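You operate a simulated robot arm through the tools that you are given. There is no shell and no other tool. Be economical: measure what you need, move in short steps, check, and stop when the job is done.

Carry out the task below with a simulated robot arm. There is one attempt and no reset: what you move stays moved.

JOB
Draw the lifter out, park it high and put the pendant away.
Fine: push in the hoist stop; the pendant goes on the grey mat on the deck.

The check looks at the end state, three seconds after you hand in, the way a careful person would. Anything else that was tipped, shoved, dropped, spilled or broken makes it a failure.

ROBOT AND FRAMES
A 7-joint arm with a two-finger gripper on a trunk, on a base that drives. Base frame: it is fixed to the floor where the robot stands at the start and does not move with it; the origin is under the middle of the robot, x ahead of it, y to its left, z up. Units: mm, degrees, N and s.
With the tool pointing down near the work surface it reaches from about 360 to 780 mm from the robot's upright axis, wherever it stands. Its first joint turns from -143.0 to 143.0 degrees. Places, roughly: top of the grey rubber mat [1200, 600, 800]. Payload 2.45 kg.
The tool frame sits at the grasp point between the pads (the TCP): z along the fingers, y along the line on which they close. The tips reach 26 mm beyond it. Largest opening 96 mm; the body of the gripper starts 69 mm behind the TCP.
Orientation is that of the tool frame in the base frame, as [roll, pitch, yaw] about the fixed x, y, z axes, in that order (R = Rz(yaw) Ry(pitch) Rx(roll)). With the fingers straight down and closing along the base's y, the tool's x points along the base's -x, its y along +y and its z along -z.

CONTROLS
- The arm moves only by the tool play_rows. Its argument "rows" is text: rows parted by semicolons, each of 7 numbers parted by spaces: the shift along the base's x, y, z in units of 500 mm (1.0 is 500 mm), then the turn, a rotation vector about the base's x, y, z in units of 90 degrees (1.0 is 90 degrees), then the opening, from 0 (shut) to 1 (fully open). In form: tx ty tz wx wy wz gripper; .... A call has 1 to 20 rows; each row is the pose to reach, as a shift and turn from the pose commanded when the call began. A call with a number of a shift or a turn outside -1 to 1 is refused whole. A row lasts 0.2 s, in which the tool goes at most 50 mm and 8.6 degrees; a call with a longer step from one row to the next is refused whole, and so is a gripper value outside its range. A pose out of reach is approached as far as the arm can. The call stops where the force on the tool passes 50 N (or 10 N more than at its start, if that is more) or the arm is blocked; 0.2 s more then pass. The fingers move at their own pace and stop on an object; they squeeze with about 32 N. The grip force told is the motor's: it shows also when the fingers shut on nothing. Time passes only in rows, and 0.2 s behind the last, so rows that repeat a pose let the fingers close. The reply holds the time, the measured pose of the TCP, the force on the tool along the base axes, the opening and the grip force, in the units named above and with some noise, with the torque about the TCP (base axes, N m) and any sound that the robot's microphone picked up, and new pictures: "views" is both (left out), scene, wrist or none.
- Cameras (640 x 400 px; columns grow to the right, rows downward): "scene" is now at [32.9, 184.7, 1493.5]; the picture's right is [0.02, -1.00, 0.00], its down [-0.69, -0.01, -0.72] and it looks along [0.72, 0.01, -0.69] (base axes); focal length 284 px, centre (320, 200). "wrist" rides on the gripper at [82, 3, -98] in the tool frame; the picture's right is [-0.04, 1.00, 0.00], its down [-0.73, -0.03, -0.68] and it looks along [-0.68, -0.03, 0.73] (tool axes); focal length 256 px, centre (320, 200). There is no depth. A picture from a camera that has moved, and an enlarged one, comes with that camera's place and axes in the base frame and with its lens.
- raise_lower(by): slides the trunk up (or, below 0, down) by that many mm; the arm and the scene camera ride with it, the base frame stays. It gives what a move gives, with no picture.
- base_move(legs): drives the robot by 1 to 6 legs, each [ahead, turn to the left] in mm and degrees, along the robot's own axes; the way and the turn of a leg run together, so that a leg with both is an arc; at most 1500 mm and 180 degrees a leg. The arm and the cameras ride along, it lands a little off, and it stops where it bumps. It gives what a move gives, and a new picture of the scene camera.
- aim_head(pan, tilt): turns the head with the scene camera to pan (to the left, within 155 degrees either way) and tilt (down, from -29 to 69), counted from straight ahead of the robot. It gives what a move gives, and a new picture of the scene camera.
- close_up(camera, box): a new picture of the part [left, top, right, bottom] of that camera's present view, enlarged. It takes no simulated time.
- finish_job(): hands the job in; it is judged then, once.

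Work in short steps. Places have to be worked out from the pictures, the camera data and where the tool is seen: move nearer, look again, correct. Check each grasp and each placing, and mend what went wrong. You have 120 turns and 260 pictures in all, those below and enlarged ones among them. Open the gripper and draw the arm clear of the work before you hand the job in, unless the task says otherwise; then end with one line.

The tools are called after "Call:" as a command line: name --argument value ..., lists and objects as JSON in quotes. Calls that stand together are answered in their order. play_rows: Moves the arm, as the interface text tells. Its arguments: {"type":"object","properties":{"rows":{"type":"string"},"views":{"type":"string","enum":["both","scene","wrist","none"]}},"required":["rows"]} The other tools are called the same way: raise_lower (by) slides the trunk up or down; base_move (legs) drives the base; aim_head (pan, tilt) turns the head that bears the scene camera; close_up (camera, box) takes an enlarged picture of a part of a camera's view; finish_job () hands the job in.

At the start:

```text
clock: 0.0
position: [580.0, 73.4, 1185.6]
ee_rot: [180.0, 0.0, -180.0]
wrist_force: [-0.1, -0.7, -0.3]
ft_torque: [-0.01, 0.0, -0.03]
gripper_width: 95.9
grasp_force: 0.1
trunk travel left (down, up): [-538.0, 102.0]
robot x, y, heading: [0.7, -2.5, -0.1]
head pan, tilt: [0.9, 43.7]
```

scene: 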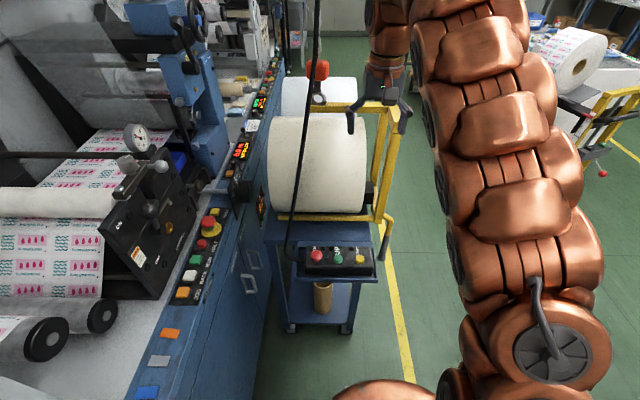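
wrist: 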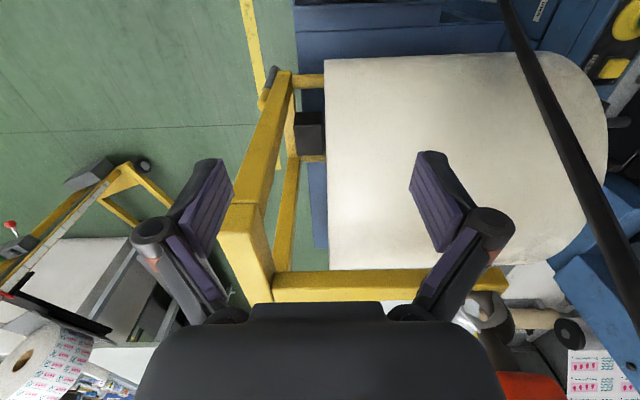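

I'll begin by inspecting the lifter, the pendant and the press deck in enlarged pictures.

Call:
close_up --camera "scene" --box '[240, 40, 440, 165]'

Call:
close_up --camera "scene" --box '[250, 200, 410, 300]'

Call:
close_up --camera "scene" --box '[100, 100, 300, 225]'

Call:
close_up --camera "scene" --box '[100, 200, 300, 325]'

```text
3.20 times, centred on (340, 102) of scene
camera zoom: at [32.9, 184.7, 1493.5], right [0.02, -1.0, 0.0], down [-0.69, -0.01, -0.72], along [0.72, 0.01, -0.69], focal length 908 px, centre (256, 512)
```

zoom: 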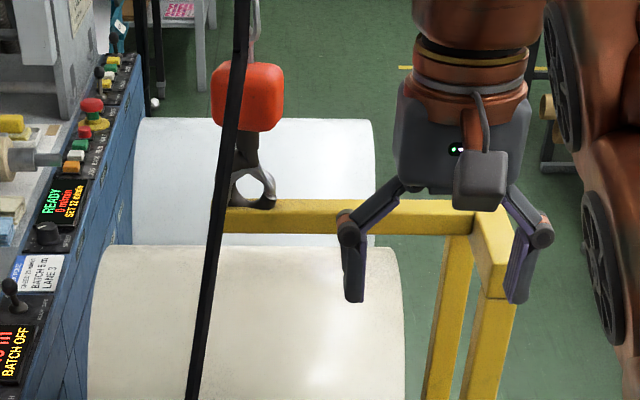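

```text
4.00 times, centred on (330, 250) of scene
camera zoom: at [32.9, 184.7, 1493.5], right [0.02, -1.0, 0.0], down [-0.69, -0.01, -0.72], along [0.72, 0.01, -0.69], focal length 1135 px, centre (280, 0)
```

zoom: 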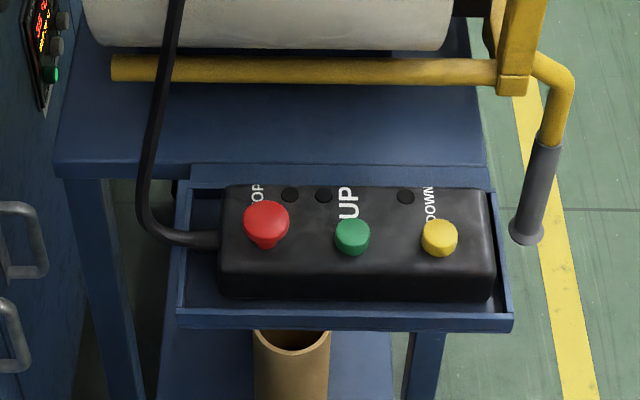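

```text
3.20 times, centred on (200, 162) of scene
camera zoom: at [32.9, 184.7, 1493.5], right [0.02, -1.0, 0.0], down [-0.69, -0.01, -0.72], along [0.72, 0.01, -0.69], focal length 908 px, centre (704, 320)
```

zoom: 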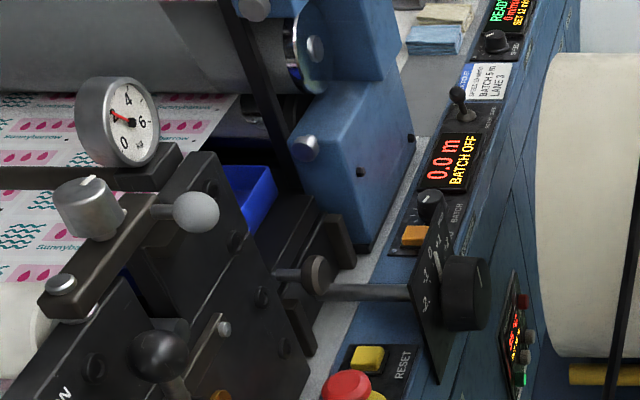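

```text
3.20 times, centred on (200, 262) of scene
camera zoom: at [32.9, 184.7, 1493.5], right [0.02, -1.0, 0.0], down [-0.69, -0.01, -0.72], along [0.72, 0.01, -0.69], focal length 908 px, centre (704, 0)
```

zoom: 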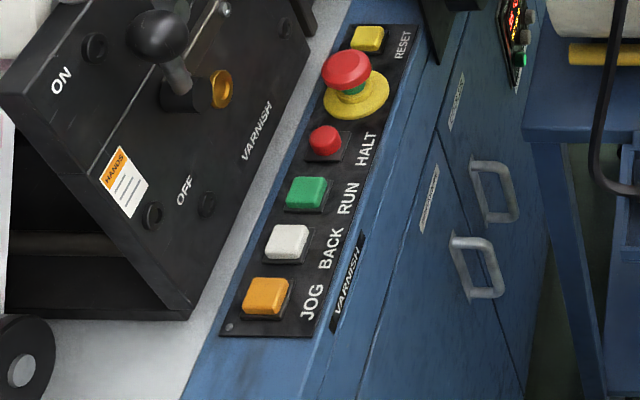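

The pendant has STOP (red), UP (green) and DOWN (yellow). The lifter's grey handle is on its near right side. I back the wrist camera off so it also sees the pendant and the prongs, which lets me triangulate.

Call:
play_rows --rows "-0.08 0 0.04 0 0 0 1; -0.16 0 0.08 0 0 0 1; -0.24 0 0.1 0 0 0 1; -0.32 0 0.1 0 0 0 1; -0.36 0 0.1 0 0 0 1" --views "both"

Call:
aim_head --pan 10 --tilt 5

```text
clock: 1.2
position: [401.1, 71.1, 1235.5]
ee_rot: [179.9, -0.1, -179.9]
wrist_force: [1.3, 0.0, 0.5]
ft_torque: [-0.03, 0.02, -0.01]
gripper_width: 96.0
grasp_force: 0.0
trunk travel left (down, up): [-538.0, 102.0]
robot x, y, heading: [-2.1, 2.4, 0.2]
head pan, tilt: [0.9, 43.7]
camera scene: at [33.1, 184.7, 1493.5], right [0.02, -1.0, 0.0], down [-0.69, -0.01, -0.72], along [0.72, 0.01, -0.69], focal length 284 px, centre (320, 200)
camera wrist: at [318.2, 73.9, 1333.0], right [0.04, 1.0, 0.0], down [0.73, -0.03, 0.68], along [0.68, -0.03, -0.73], focal length 256 px, centre (320, 200)
```

scene: 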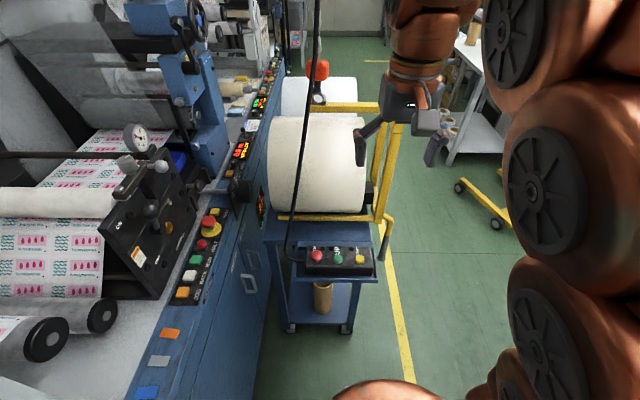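
wrist: 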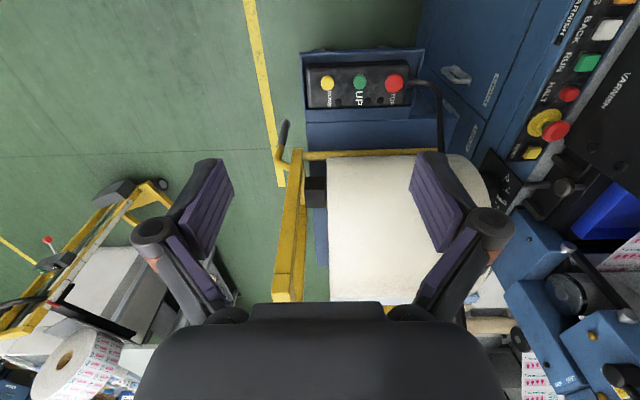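

```text
clock: 2.2
position: [400.3, 71.9, 1235.3]
ee_rot: [179.9, -0.1, 180.0]
wrist_force: [-0.3, -0.2, 0.1]
ft_torque: [0.01, -0.01, 0.04]
gripper_width: 96.2
grasp_force: 0.0
trunk travel left (down, up): [-538.0, 102.0]
robot x, y, heading: [-1.2, -6.0, 0.0]
head pan, tilt: [10.0, 5.0]
camera scene: at [40.9, 199.3, 1554.6], right [0.17, -0.98, 0.0], down [-0.09, -0.02, -1.0], along [0.98, 0.17, -0.09], focal length 284 px, centre (320, 200)
```

scene: 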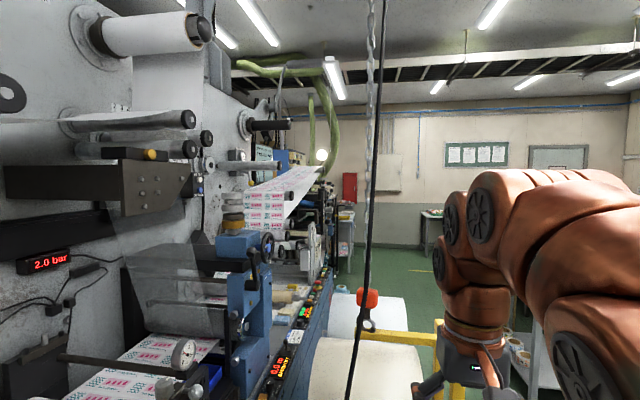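

Now I check what the chain hangs from, and enlarge the wrist view of the pendant and lifter.

Call:
close_up --camera "wrist" --box '[230, 30, 470, 180]'

Call:
close_up --camera "scene" --box '[300, 250, 460, 350]'

Call:
aim_head --pan -10 --tilt -29

```text
2.67 times, centred on (350, 105) of wrist
camera zoom: at [318.3, 74.1, 1333.3], right [0.04, 1.0, 0.0], down [0.73, -0.03, 0.68], along [0.68, -0.03, -0.73], focal length 683 px, centre (240, 453)
```

zoom: 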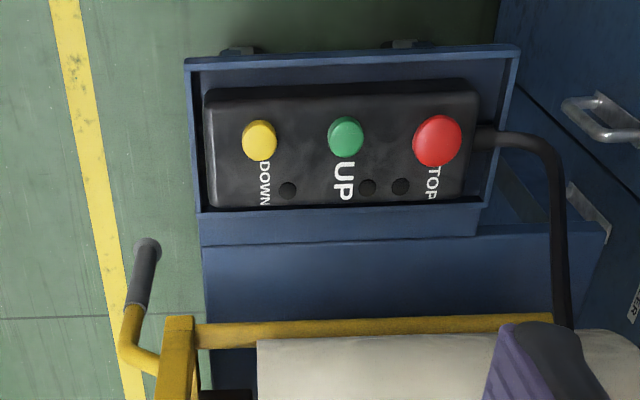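

```text
4.00 times, centred on (380, 300) of scene
camera zoom: at [40.9, 199.3, 1554.6], right [0.17, -0.98, 0.0], down [-0.09, -0.02, -1.0], along [0.98, 0.17, -0.09], focal length 1135 px, centre (80, -200)
```

zoom: 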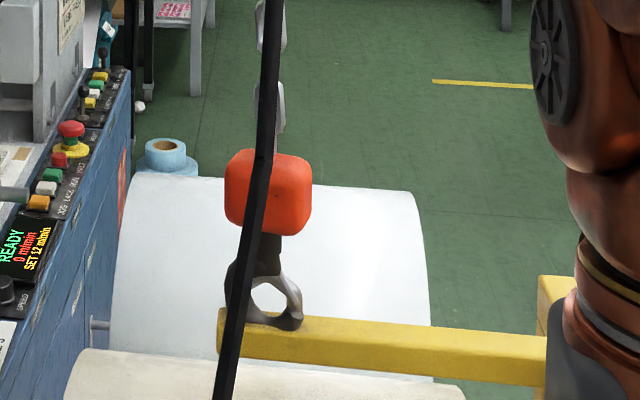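

```text
clock: 3.2
position: [399.4, 72.4, 1234.6]
ee_rot: [179.9, 0.0, -180.0]
wrist_force: [0.9, -0.7, -0.5]
ft_torque: [0.01, 0.0, 0.04]
gripper_width: 95.9
grasp_force: 0.1
trunk travel left (down, up): [-538.0, 102.0]
robot x, y, heading: [-2.2, 0.6, 0.0]
head pan, tilt: [-10.0, -28.6]
camera scene: at [16.5, 171.7, 1602.6], right [-0.17, -0.98, 0.0], down [0.47, -0.08, -0.88], along [0.86, -0.15, 0.48], focal length 284 px, centre (320, 200)
```

scene: 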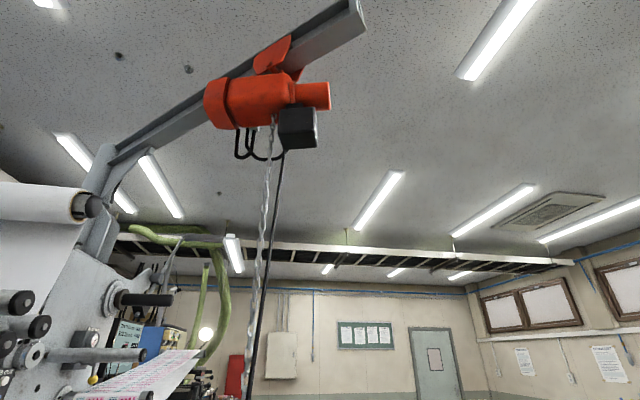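

Estimates so far: hook about (690,190,1200), green button about (490,141,828), and the near prong's right end about (605,30,880). The handle needs a better angle, so I move the wrist camera to the right side, yawed toward it.

Call:
play_rows --rows "0.01 -0.09 0 0 0 0.08 1; 0.02 -0.18 0 0 0 0.16 1; 0.03 -0.27 0 0 0 0.24 1; 0.04 -0.36 -0.02 0 0 0.32 1; 0.05 -0.45 -0.05 0 0 0.4 1; 0.06 -0.54 -0.08 0 0 0.48 1; 0.08 -0.62 -0.12 0 0 0.56 1; 0.1 -0.7 -0.16 0 0 0.6 1; 0.1 -0.74 -0.2 0 0 0.6 1" --views "wrist"

Call:
aim_head --pan 0 --tilt 45

```text
clock: 5.2
position: [451.2, -297.6, 1136.2]
ee_rot: [-179.9, 0.0, -125.9]
wrist_force: [-0.2, 0.7, -0.3]
ft_torque: [-0.02, -0.01, -0.03]
gripper_width: 95.7
grasp_force: 0.0
trunk travel left (down, up): [-538.0, 102.0]
robot x, y, heading: [1.3, 2.0, 0.2]
head pan, tilt: [-10.0, -28.6]
camera wrist: at [399.4, -362.6, 1234.7], right [-0.79, 0.62, 0.0], down [0.45, 0.58, 0.68], along [0.42, 0.53, -0.73], focal length 256 px, centre (320, 200)
```

wrist: 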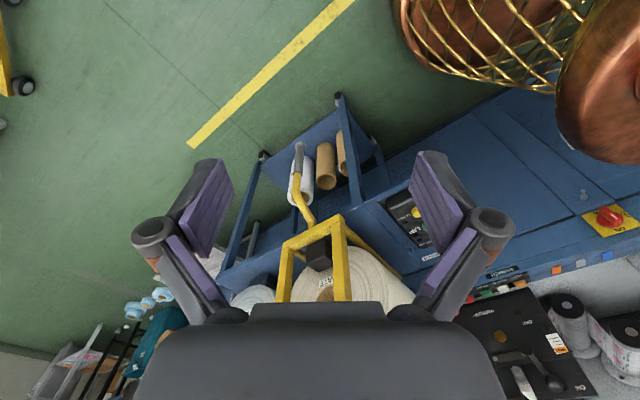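

```text
clock: 6.7
position: [450.0, -297.0, 1136.2]
ee_rot: [-179.9, 0.0, -126.0]
wrist_force: [-0.4, 0.1, -0.1]
ft_torque: [-0.02, 0.0, 0.02]
gripper_width: 96.0
grasp_force: 0.0
trunk travel left (down, up): [-538.0, 102.0]
robot x, y, heading: [-0.5, 3.1, 0.0]
head pan, tilt: [0.0, 45.0]
camera scene: at [31.9, 183.1, 1491.7], right [0.0, -1.0, 0.0], down [-0.71, 0.0, -0.71], along [0.71, 0.0, -0.71], focal length 284 px, centre (320, 200)
```

scene: 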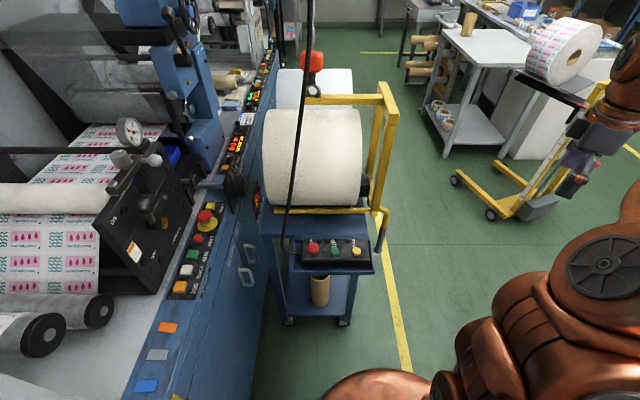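

Call:
close_up --camera "wrist" --box '[220, 130, 460, 310]'

Call:
close_up --camera "scene" --box '[250, 40, 420, 160]'

Call:
close_up --camera "scene" --box '[250, 150, 420, 280]'

```text
2.22 times, centred on (340, 220) of wrist
camera zoom: at [399.4, -362.1, 1234.9], right [-0.78, 0.62, 0.0], down [0.46, 0.58, 0.68], along [0.42, 0.53, -0.73], focal length 569 px, centre (276, 156)
```

zoom: 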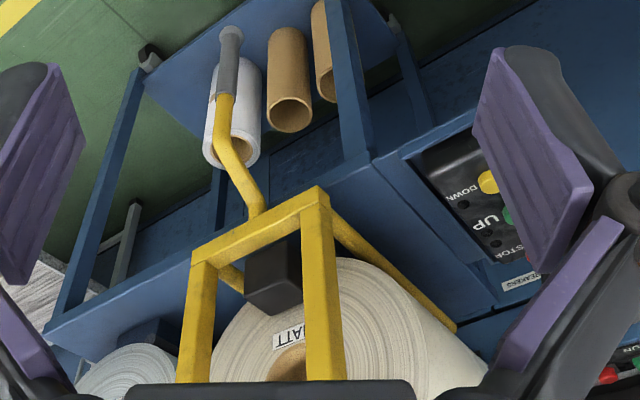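

```text
3.33 times, centred on (335, 100) of scene
camera zoom: at [31.9, 183.1, 1491.7], right [0.0, -1.0, 0.0], down [-0.71, 0.0, -0.71], along [0.71, 0.0, -0.71], focal length 946 px, centre (270, 533)
```

zoom: 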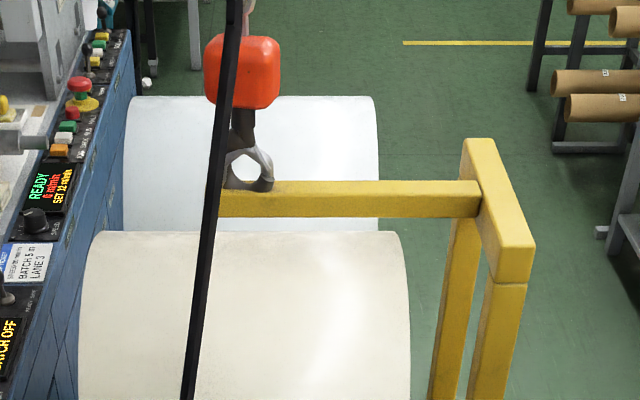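

```text
3.08 times, centred on (335, 215) of scene
camera zoom: at [31.9, 183.1, 1491.7], right [0.0, -1.0, 0.0], down [-0.71, 0.0, -0.71], along [0.71, 0.0, -0.71], focal length 873 px, centre (274, 154)
```

zoom: 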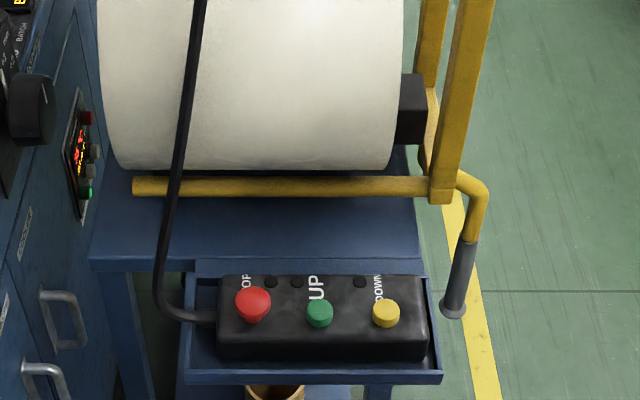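

The lifter hangs on a trolley on a jib. Its bottom crossbar is at x 634–815, y≈10, z≈822, and the handle grip hangs vertically at about (726,-60), z 495–643. I lower the trunk so the arm can take the grip from the front right.

Call:
raise_lower --by -400

Call:
play_rows --rows "0 0 0 0 0 -0.09 1; 0 0 0 0 0 -0.18 1; 0 0 0 0 0 -0.267 1" --views "both"

```text
clock: 10.5
position: [451.2, -296.6, 736.2]
ee_rot: [179.9, 0.1, -126.0]
wrist_force: [0.1, 0.4, -0.2]
ft_torque: [0.02, 0.0, 0.0]
gripper_width: 96.2
grasp_force: 0.0
trunk travel left (down, up): [-138.0, 502.0]
robot x, y, heading: [2.9, 0.5, -0.1]
head pan, tilt: [0.0, 45.0]
```

```text
clock: 11.3
position: [450.5, -298.1, 735.6]
ee_rot: [180.0, 0.0, -150.2]
wrist_force: [0.1, -0.7, -0.2]
ft_torque: [-0.01, -0.01, 0.0]
gripper_width: 96.0
grasp_force: 0.0
trunk travel left (down, up): [-138.0, 502.0]
robot x, y, heading: [0.9, -0.7, -0.2]
head pan, tilt: [0.0, 45.0]
camera scene: at [31.8, 183.1, 1091.6], right [0.0, -1.0, 0.0], down [-0.71, 0.0, -0.71], along [0.71, 0.0, -0.71], focal length 284 px, centre (320, 200)
camera wrist: at [377.6, -336.3, 834.9], right [-0.46, 0.89, 0.0], down [0.65, 0.34, 0.68], along [0.6, 0.31, -0.73], focal length 256 px, centre (320, 200)
```

scene: 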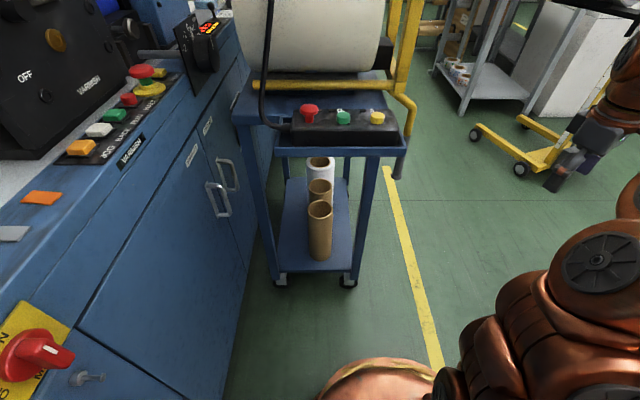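
wrist: 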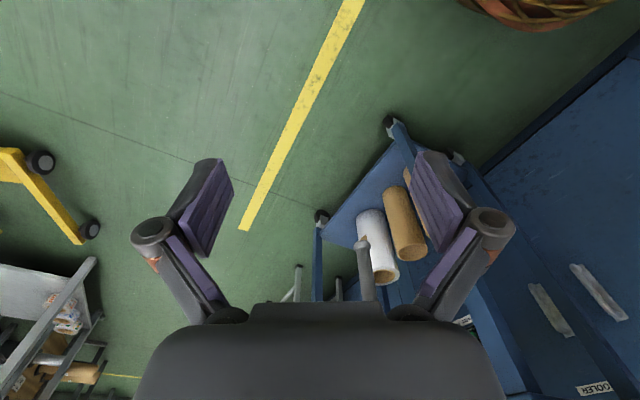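

The grip tip checks out at about (714,-62,515). I now pitch the tool to horizontal with a heading of about 30°, ending roughly 120 mm short of the grip.

Call:
play_rows --rows "0 0 -0.03 0.045 -0.078 0 1; 0 0 -0.06 0.09 -0.156 0 1; 0 0 -0.1 0.135 -0.234 0 1; 0.03 0.03 -0.14 0.18 -0.312 0 1; 0.07 0.07 -0.18 0.225 -0.39 0 1; 0.11 0.11 -0.22 0.27 -0.468 0 1; 0.15 0.15 -0.26 0.315 -0.546 0 1; 0.19 0.19 -0.28 0.36 -0.624 0 1; 0.23 0.23 -0.29 0.405 -0.702 0 1; 0.27 0.28 -0.29 0.45 -0.78 0 1; 0.31 0.33 -0.29 0.5 -0.866 0 1; 0.31 0.33 -0.29 0.5 -0.866 0 1" --views "both"

```text
refused: row 11 steps farther than a row can; nothing moved
```

Call:
play_rows --rows "0 0 -0.03 0.045 -0.078 0 1; 0 0 -0.06 0.09 -0.156 0 1; 0 0 -0.1 0.135 -0.234 0 1; 0.03 0.03 -0.14 0.18 -0.312 0 1; 0.07 0.07 -0.18 0.225 -0.39 0 1; 0.11 0.11 -0.22 0.27 -0.468 0 1; 0.15 0.15 -0.26 0.315 -0.546 0 1; 0.19 0.19 -0.28 0.36 -0.624 0 1; 0.23 0.23 -0.29 0.405 -0.702 0 1; 0.27 0.28 -0.29 0.45 -0.78 0 1; 0.31 0.33 -0.29 0.48 -0.831 0 1; 0.31 0.33 -0.29 0.5 -0.866 0 1" --views "both"

```text
clock: 13.9
position: [605.4, -132.6, 592.0]
ee_rot: [25.7, 89.9, 55.5]
wrist_force: [-0.6, 0.5, -0.6]
ft_torque: [0.04, -0.02, 0.0]
gripper_width: 95.9
grasp_force: 0.0
trunk travel left (down, up): [-138.0, 502.0]
robot x, y, heading: [-2.3, -2.2, 0.1]
head pan, tilt: [0.0, 45.0]
camera scene: at [31.8, 183.1, 1091.7], right [0.0, -1.0, 0.0], down [-0.71, 0.0, -0.71], along [0.71, 0.0, -0.71], focal length 284 px, centre (320, 200)
camera wrist: at [517.9, -180.2, 509.5], right [-0.5, 0.87, 0.04], down [-0.57, -0.37, 0.73], along [0.65, 0.34, 0.68], focal length 256 px, centre (320, 200)
```

scene: 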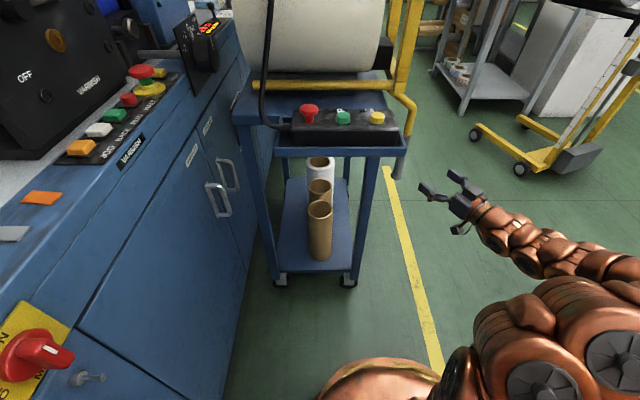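
wrist: 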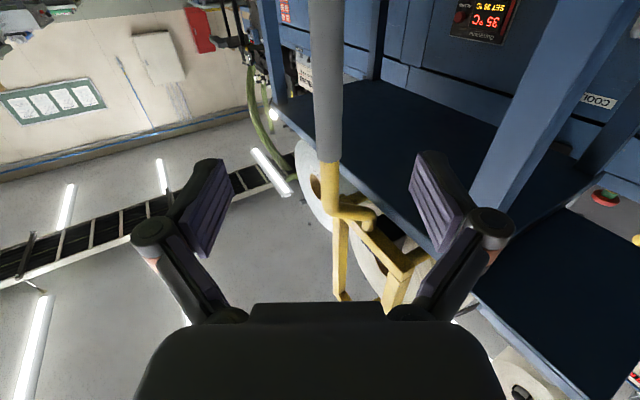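

The grip is centred between the open fingers. Before grasping, I check from below how the prongs sit relative to the roll.

Call:
close_up --camera "wrist" --box '[280, 140, 460, 310]'

Call:
close_up --camera "scene" --box '[230, 30, 430, 155]'

```text
2.35 times, centred on (370, 225) of wrist
camera zoom: at [517.9, -180.2, 509.5], right [-0.5, 0.87, 0.04], down [-0.57, -0.37, 0.73], along [0.65, 0.34, 0.68], focal length 602 px, centre (202, 141)
```

zoom: 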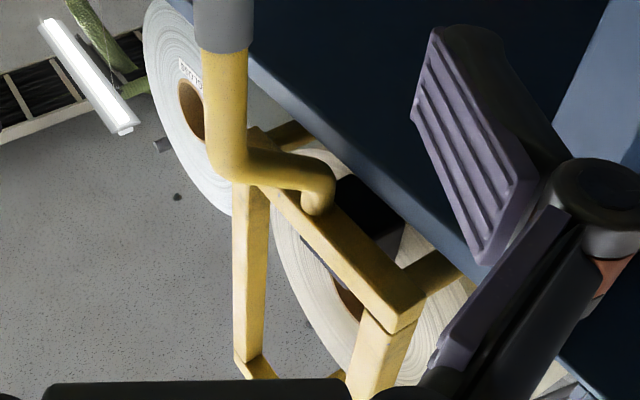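

```text
3.20 times, centred on (330, 92) of scene
camera zoom: at [31.8, 183.1, 1091.7], right [0.0, -1.0, 0.0], down [-0.71, 0.0, -0.71], along [0.71, 0.0, -0.71], focal length 908 px, centre (288, 544)
```

zoom: 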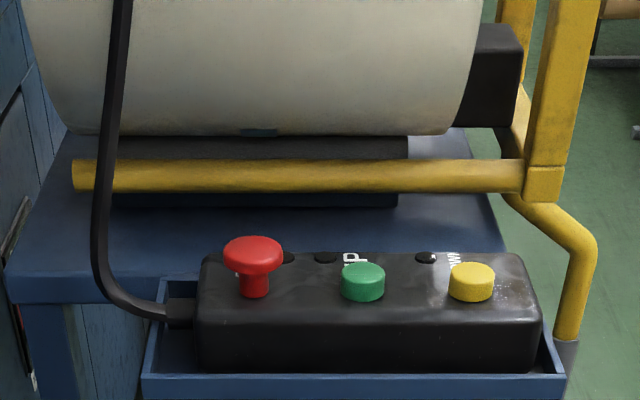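

The roll rests on its own saddle and the prongs run clear beside it, so the lifter can be drawn straight out. I advance onto the grip and close.

Call:
play_rows --rows "0.043 0.025 0.01 0 0 0 1; 0.087 0.05 0.01 0 0 0 1; 0.13 0.075 0.01 0 0 0 1; 0.173 0.1 0.01 0 0 0 1; 0.216 0.125 0.01 0 0 0 1; 0.216 0.125 0.01 0 0 0 1" --views "both"

```text
clock: 15.3
position: [713.4, -66.7, 596.9]
ee_rot: [66.1, 90.0, 96.1]
wrist_force: [0.5, -1.5, 0.5]
ft_torque: [-0.02, 0.02, 0.02]
gripper_width: 95.8
grasp_force: 0.0
trunk travel left (down, up): [-138.0, 502.0]
robot x, y, heading: [-2.8, -0.7, -0.2]
head pan, tilt: [0.0, 45.0]
camera scene: at [31.8, 183.2, 1091.6], right [0.0, -1.0, 0.0], down [-0.71, 0.0, -0.71], along [0.71, 0.0, -0.71], focal length 284 px, centre (320, 200)
camera wrist: at [626.7, -114.9, 514.6], right [-0.5, 0.87, 0.04], down [-0.57, -0.36, 0.73], along [0.65, 0.34, 0.68], focal length 256 px, centre (320, 200)
```

scene: 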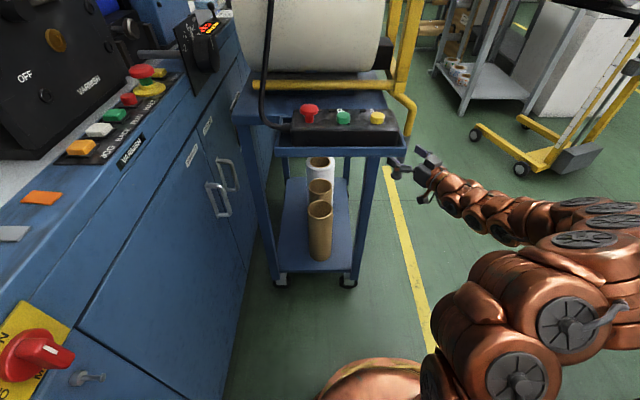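
wrist: 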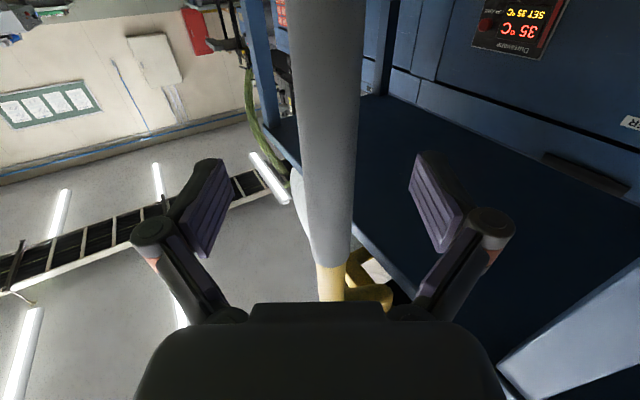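

The grip is right between the pads at TCP depth, so I close.

Call:
play_rows --rows "0 0 0 0 0 0 0.6; 0 0 0 0 0 0 0.35; 0 0 0 0 0 0 0.1; 0 0 0 0 0 0 0; 0 0 0 0 0 0 0; 0 0 0 0 0 0 0" --views "wrist"

```text
clock: 16.7
position: [714.3, -68.5, 596.5]
ee_rot: [-88.1, 90.0, -58.1]
wrist_force: [3.2, 1.0, -0.3]
ft_torque: [-0.09, 0.04, -0.03]
gripper_width: 26.0
grasp_force: 42.0
trunk travel left (down, up): [-138.0, 502.0]
robot x, y, heading: [1.6, -0.1, 0.2]
head pan, tilt: [0.0, 45.0]
camera wrist: at [626.6, -115.3, 514.5], right [-0.5, 0.87, 0.04], down [-0.57, -0.36, 0.73], along [0.65, 0.34, 0.68], focal length 256 px, centre (320, 200)
```

wrist: 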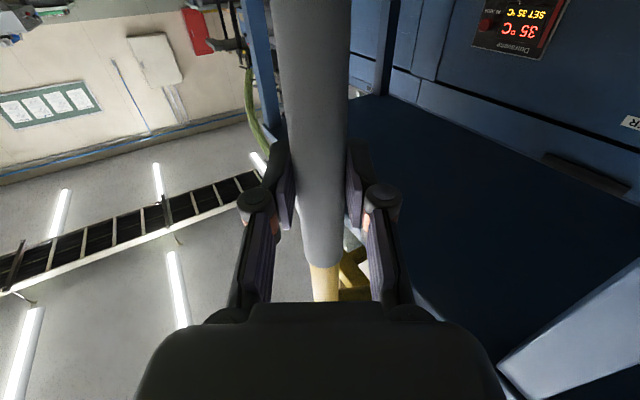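

Grasped at 26 mm. I pull slowly toward -y by 60 mm and read the forces.

Call:
play_rows --rows "0 -0.015 0 0 0 0 0; 0 -0.03 0 0 0 0 0; 0 -0.045 0 0 0 0 0; 0 -0.06 0 0 0 0 0; 0 -0.08 0 0 0 0 0; 0 -0.1 0 0 0 0 0; 0 -0.12 0 0 0 0 0; 0 -0.12 0 0 0 0 0" --views "both"

```text
clock: 18.5
position: [715.1, -130.2, 595.0]
ee_rot: [92.3, 89.9, 122.0]
wrist_force: [2.1, -6.3, 7.1]
ft_torque: [-0.13, 0.1, -0.35]
gripper_width: 25.8
grasp_force: 45.0
trunk travel left (down, up): [-138.0, 502.0]
robot x, y, heading: [-0.3, 1.5, -0.1]
head pan, tilt: [0.0, 45.0]
camera scene: at [31.9, 183.0, 1091.8], right [0.0, -1.0, 0.0], down [-0.71, 0.0, -0.71], along [0.71, 0.0, -0.71], focal length 284 px, centre (320, 200)
camera wrist: at [627.3, -178.1, 514.5], right [-0.5, 0.87, 0.04], down [-0.57, -0.36, 0.73], along [0.65, 0.34, 0.68], focal length 256 px, centre (320, 200)
```

scene: 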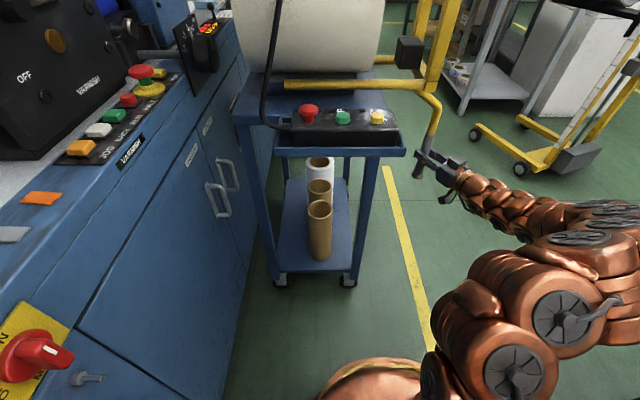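
wrist: 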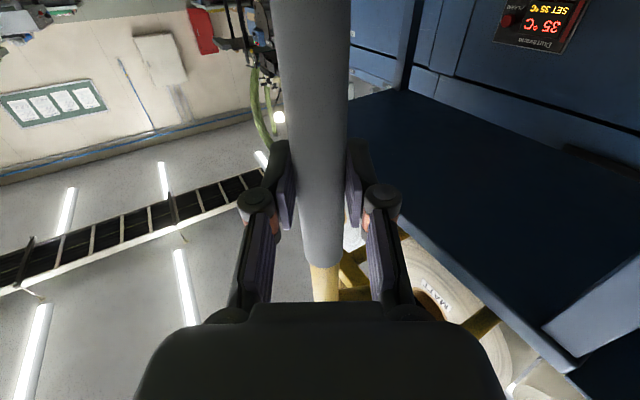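

It slides with only about 6 N, and the roll and cart stay put. I keep drawing it out.

Call:
play_rows --rows "0 -0.02 0 0 0 0 0; 0 -0.045 0 0 0 0 0; 0 -0.07 0 0 0 0 0; 0 -0.095 0 0 0 0 0; 0 -0.12 0 0 0 0 0; 0 -0.145 0 0 0 0 0; 0 -0.17 0 0 0 0 0; 0 -0.195 0 0 0 0 0; 0 -0.22 0 0 0 0 0; 0 -0.245 0 0 0 0 0; 0 -0.27 0 0 0 0 0; 0 -0.285 0 0 0 0 0; 0 -0.3 0 0 0 0 0; 0 -0.3 0 0 0 0 0" --views "both"

```text
clock: 21.5
position: [714.8, -281.1, 595.1]
ee_rot: [126.4, 89.9, 156.2]
wrist_force: [4.4, -4.2, -2.5]
ft_torque: [-0.29, 0.32, -0.29]
gripper_width: 25.9
grasp_force: 45.3
trunk travel left (down, up): [-138.0, 502.0]
robot x, y, heading: [-1.0, 0.9, 0.1]
head pan, tilt: [0.0, 45.0]
camera scene: at [32.3, 183.1, 1091.6], right [0.0, -1.0, 0.0], down [-0.71, 0.0, -0.71], along [0.71, 0.0, -0.71], focal length 284 px, centre (320, 200)
camera wrist: at [626.8, -328.3, 514.5], right [-0.5, 0.87, 0.04], down [-0.57, -0.36, 0.73], along [0.65, 0.34, 0.68], focal length 256 px, centre (320, 200)
```

scene: 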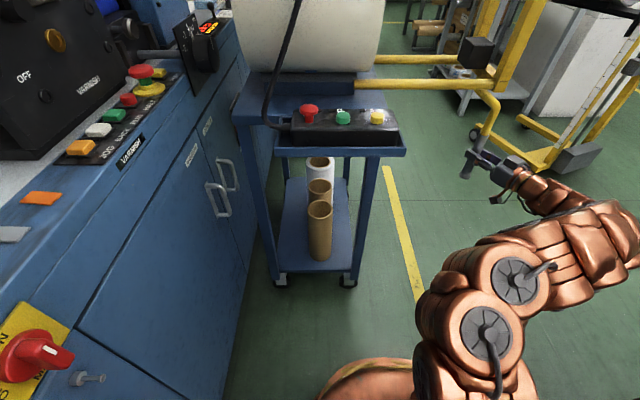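
wrist: 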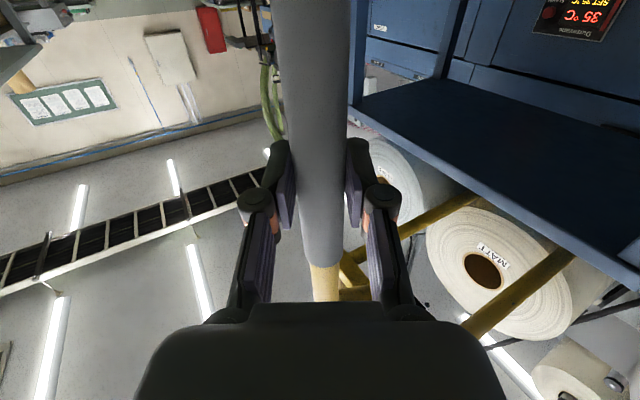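

Drawn 212 mm so far and all calm. I pull another 150 mm so the prong tips clear the roll and the cart.

Call:
play_rows --rows "0 -0.02 0 0 0 0 0; 0 -0.045 0 0 0 0 0; 0 -0.07 0 0 0 0 0; 0 -0.095 0 0 0 0 0; 0 -0.12 0 0 0 0 0; 0 -0.145 0 0 0 0 0; 0 -0.17 0 0 0 0 0; 0 -0.195 0 0 0 0 0; 0 -0.22 0 0 0 0 0; 0 -0.245 0 0 0 0 0; 0 -0.27 0 0 0 0 0; 0 -0.285 0 0 0 0 0; 0 -0.3 0 0 0 0 0; 0 -0.3 0 0 0 0 0" --views "both"

```text
clock: 23.7
position: [719.6, -383.2, 595.2]
ee_rot: [113.0, 89.9, 144.6]
wrist_force: [3.1, 1.2, -2.5]
ft_torque: [-0.17, -0.07, 0.2]
gripper_width: 26.2
grasp_force: 44.8
trunk travel left (down, up): [-138.0, 502.0]
robot x, y, heading: [-1.1, 0.9, 0.2]
head pan, tilt: [0.0, 45.0]
stopped in row 10: the force on the tool passed its limit at 56 N (the readings are from after the stop); the commanded pose is now the measured one
camera scene: at [31.3, 183.6, 1091.9], right [0.01, -1.0, 0.0], down [-0.71, 0.0, -0.71], along [0.71, 0.0, -0.71], focal length 284 px, centre (320, 200)
camera wrist: at [633.0, -433.4, 514.8], right [-0.52, 0.85, 0.04], down [-0.56, -0.38, 0.73], along [0.64, 0.36, 0.68], focal length 256 px, centre (320, 200)
```

scene: 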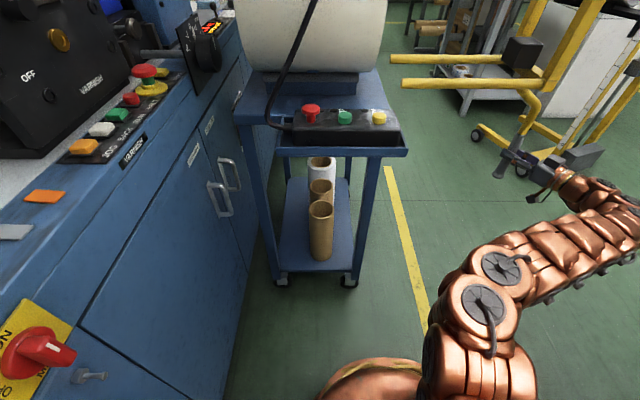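
wrist: 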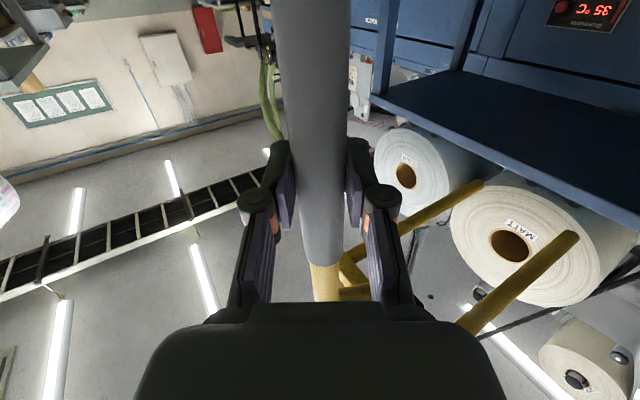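

The trolley hit its end stop after 315 mm of travel. The prong tips look clear of the roll by about 50 mm. I check that enlarged, then release and back off along the tool axis.

Call:
close_up --camera "scene" --box '[340, 20, 560, 160]'

Call:
play_rows --rows "0 0 0 0 0 0 0.2; 0 0 0 0 0 0 0.4; 0 0 0 0 0 0 0.7; 0 0 0 0 0 0 1; 0 0 0 0 0 0 1; -0.04 -0.023 0 0 0 0 1; -0.1 -0.058 0 0 0 0 1; -0.17 -0.1 0 0 0 0 1; -0.24 -0.14 0 0 0 0 1; -0.3 -0.175 0 0 0 0 1" --views "both"

```text
2.86 times, centred on (450, 90) of scene
camera zoom: at [31.3, 183.6, 1091.9], right [0.01, -1.0, 0.0], down [-0.71, 0.0, -0.71], along [0.71, 0.0, -0.71], focal length 811 px, centre (-51, 514)
```

zoom: 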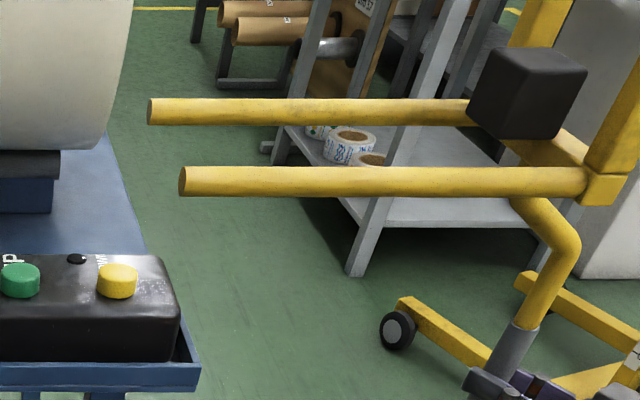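

```text
clock: 25.9
position: [568.0, -471.0, 599.3]
ee_rot: [88.0, 89.9, 119.4]
wrist_force: [-0.2, 1.0, 0.0]
ft_torque: [-0.01, 0.02, 0.0]
gripper_width: 95.8
grasp_force: 0.0
trunk travel left (down, up): [-138.0, 502.0]
robot x, y, heading: [0.6, 1.2, 0.2]
head pan, tilt: [0.0, 45.0]
camera scene: at [31.2, 183.5, 1091.6], right [0.01, -1.0, 0.0], down [-0.71, 0.0, -0.71], along [0.71, 0.0, -0.71], focal length 284 px, centre (320, 200)
camera wrist: at [481.9, -520.3, 517.6], right [-0.52, 0.85, 0.04], down [-0.56, -0.38, 0.73], along [0.64, 0.36, 0.68], focal length 256 px, centre (320, 200)
```

scene: 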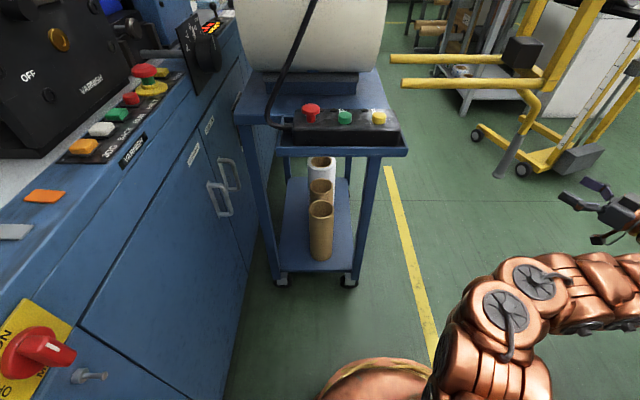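
wrist: 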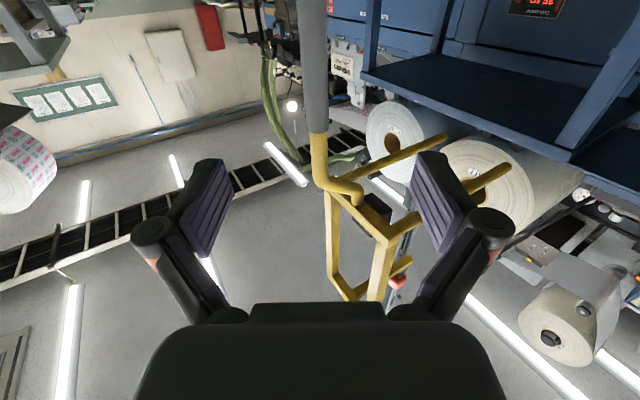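

The lifter stayed put after release. I raise the trunk again and turn the tool back down on the way to the pendant.

Call:
raise_lower --by 400

Call:
play_rows --rows "-0.05 0.02 0 -0.045 0.078 0 1; -0.1 0.04 0.02 -0.09 0.156 0 0.8; -0.15 0.08 0.04 -0.135 0.234 0 0.6; -0.19 0.12 0.06 -0.18 0.312 0 0.4; -0.23 0.16 0.08 -0.225 0.39 0 0.2; -0.26 0.2 0.1 -0.27 0.468 0 0; -0.28 0.26 0.1 -0.315 0.546 0 0; -0.3 0.32 0.1 -0.36 0.624 0 0; -0.3 0.38 0.1 -0.405 0.702 0 0; -0.3 0.44 0.1 -0.45 0.78 0 0; -0.3 0.5 0.1 -0.48 0.831 0 0; -0.3 0.56 0.1 -0.5 0.866 0 0" --views "both"

```text
clock: 29.7
position: [567.8, -470.9, 999.0]
ee_rot: [91.0, 89.9, 122.6]
wrist_force: [0.0, 0.4, -0.3]
ft_torque: [-0.02, 0.04, -0.01]
gripper_width: 96.2
grasp_force: 0.0
trunk travel left (down, up): [-538.0, 102.0]
robot x, y, heading: [2.1, 2.3, 0.2]
head pan, tilt: [0.0, 45.0]
```

```text
clock: 32.3
position: [418.1, -192.1, 1048.8]
ee_rot: [178.6, -0.1, -150.3]
wrist_force: [-0.6, -0.2, 0.9]
ft_torque: [0.04, 0.02, -0.02]
gripper_width: 0.2
grasp_force: 28.8
trunk travel left (down, up): [-538.0, 102.0]
robot x, y, heading: [1.5, -0.1, 0.2]
head pan, tilt: [0.0, 45.0]
camera scene: at [31.0, 183.3, 1491.7], right [0.0, -1.0, 0.0], down [-0.71, 0.0, -0.71], along [0.71, 0.0, -0.71], focal length 284 px, centre (320, 200)
camera wrist: at [346.5, -232.9, 1146.8], right [-0.46, 0.89, 0.02], down [0.66, 0.33, 0.68], along [0.59, 0.33, -0.74], focal length 256 px, centre (320, 200)
```

scene: 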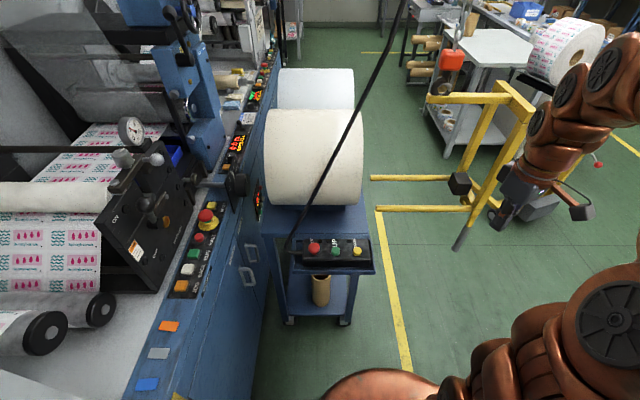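
wrist: 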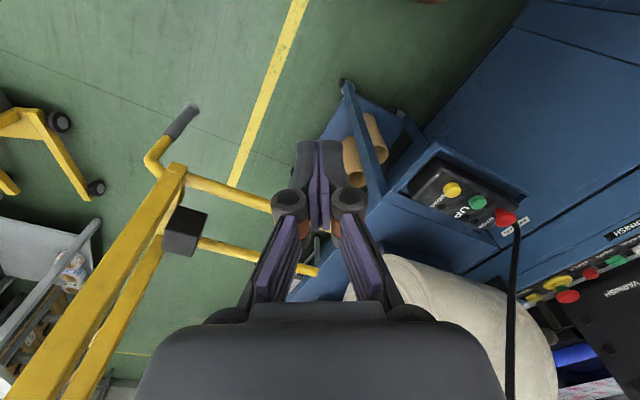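

The lifter is still hanging where I left it, and the cable leans away (about (548,227) at z 961). I move above the UP button with the fingers shut and the tool squared to the base.

Call:
play_rows --rows "0 0.09 0 0 0 -0.05 0; 0 0.18 -0.01 0 0 -0.1 0; 0 0.27 -0.02 0 0 -0.15 0; 0 0.36 -0.03 0 0 -0.2 0; 0.02 0.45 -0.05 0 0 -0.25 0; 0.05 0.53 -0.08 0 0 -0.3 0; 0.08 0.6 -0.1 0 0 -0.333 0; 0.12 0.66 -0.12 0 0 -0.333 0; 0.12 0.66 -0.12 0 0 -0.333 0" --views "both"

```text
clock: 34.3
position: [477.6, 138.0, 988.3]
ee_rot: [178.4, -0.1, 179.9]
wrist_force: [-0.2, -1.4, -0.7]
ft_torque: [0.0, -0.01, 0.02]
gripper_width: 0.3
grasp_force: 28.6
trunk travel left (down, up): [-538.0, 102.0]
robot x, y, heading: [-1.2, 2.1, 0.3]
head pan, tilt: [0.0, 45.0]
camera scene: at [31.1, 183.9, 1491.6], right [0.0, -1.0, 0.0], down [-0.71, 0.0, -0.71], along [0.71, 0.0, -0.71], focal length 284 px, centre (320, 200)
camera wrist: at [395.1, 137.3, 1086.7], right [0.04, 1.0, 0.03], down [0.73, -0.05, 0.68], along [0.68, -0.01, -0.73], focal length 256 px, centre (320, 200)
```

scene: 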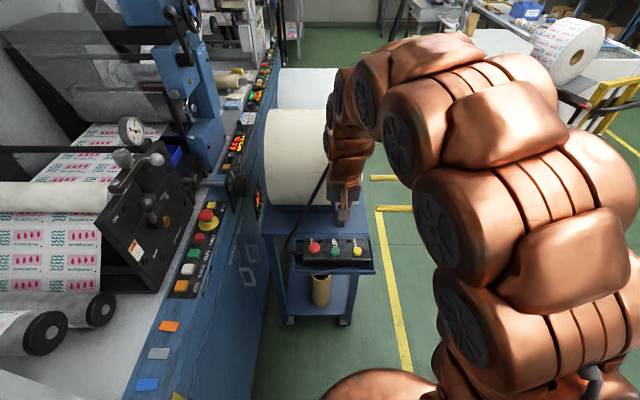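
wrist: 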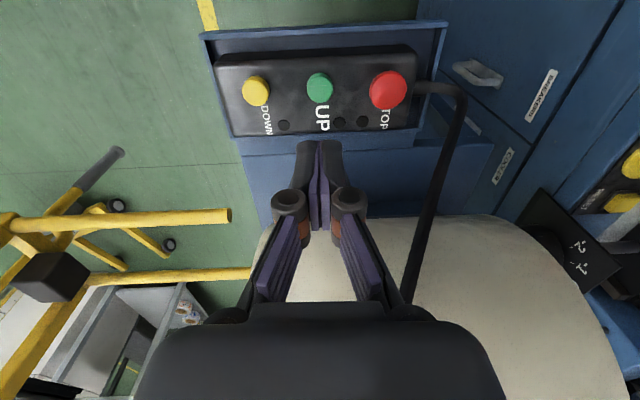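

The UP button works out at about (487,141), z around 830–850. I descend to just above it and look again.

Call:
play_rows --rows "0.01 0.004 -0.05 0.018 0 0 0; 0.018 0.006 -0.1 0.018 0 0 0; 0.018 0.006 -0.15 0.018 0 0 0; 0.018 0.006 -0.15 0.018 0 0 0" --views "both"

Call:
close_up --camera "scene" --box '[270, 180, 400, 290]'

Call:
close_up --camera "wrist" --box '[200, 0, 440, 250]'

```text
clock: 35.3
position: [487.6, 141.3, 913.9]
ee_rot: [176.9, 0.0, 180.0]
wrist_force: [0.0, 0.3, -0.4]
ft_torque: [-0.01, 0.02, 0.0]
gripper_width: 0.0
grasp_force: 28.3
trunk travel left (down, up): [-538.0, 102.0]
robot x, y, heading: [2.2, 3.9, 0.4]
head pan, tilt: [0.0, 45.0]
camera scene: at [31.1, 183.8, 1491.6], right [0.0, -1.0, 0.0], down [-0.71, 0.0, -0.71], along [0.71, 0.0, -0.71], focal length 284 px, centre (320, 200)
camera wrist: at [404.6, 137.7, 1013.0], right [0.04, 1.0, 0.05], down [0.73, -0.07, 0.68], along [0.68, 0.01, -0.73], focal length 256 px, centre (320, 200)
```

scene: 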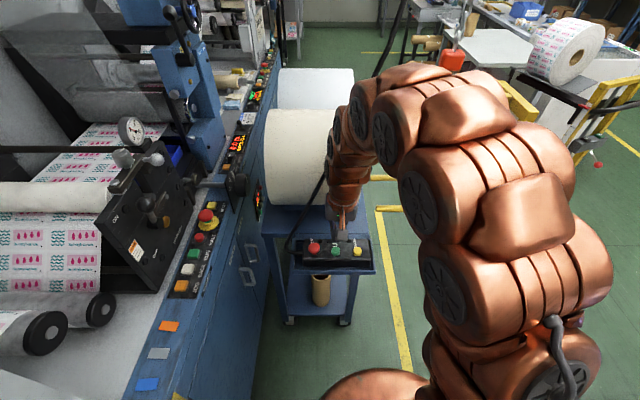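
wrist: 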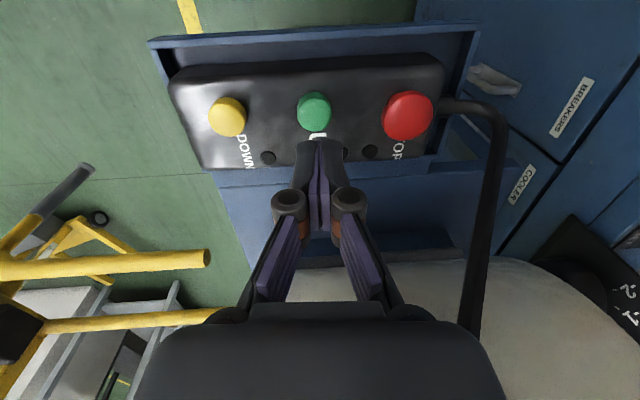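

```text
3.64 times, centred on (335, 235) of scene
camera zoom: at [31.1, 183.8, 1491.6], right [0.0, -1.0, 0.0], down [-0.71, 0.0, -0.71], along [0.71, 0.0, -0.71], focal length 1032 px, centre (266, 73)
```

zoom: 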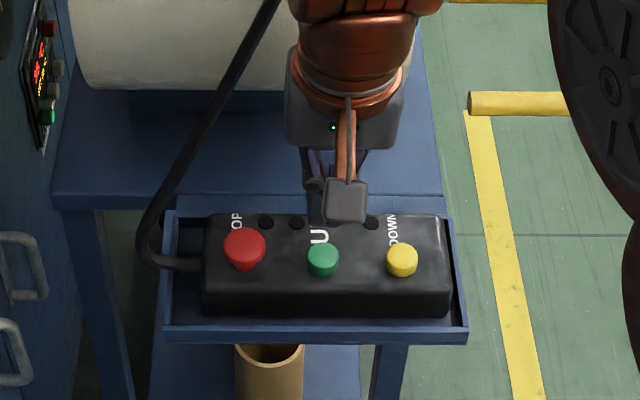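

```text
1.60 times, centred on (320, 125) of wrist
camera zoom: at [404.6, 137.7, 1013.0], right [0.04, 1.0, 0.05], down [0.73, -0.07, 0.68], along [0.68, 0.01, -0.73], focal length 410 px, centre (320, 320)
```

zoom: 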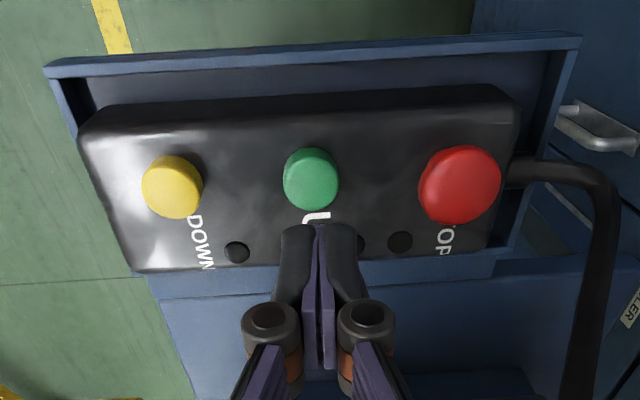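

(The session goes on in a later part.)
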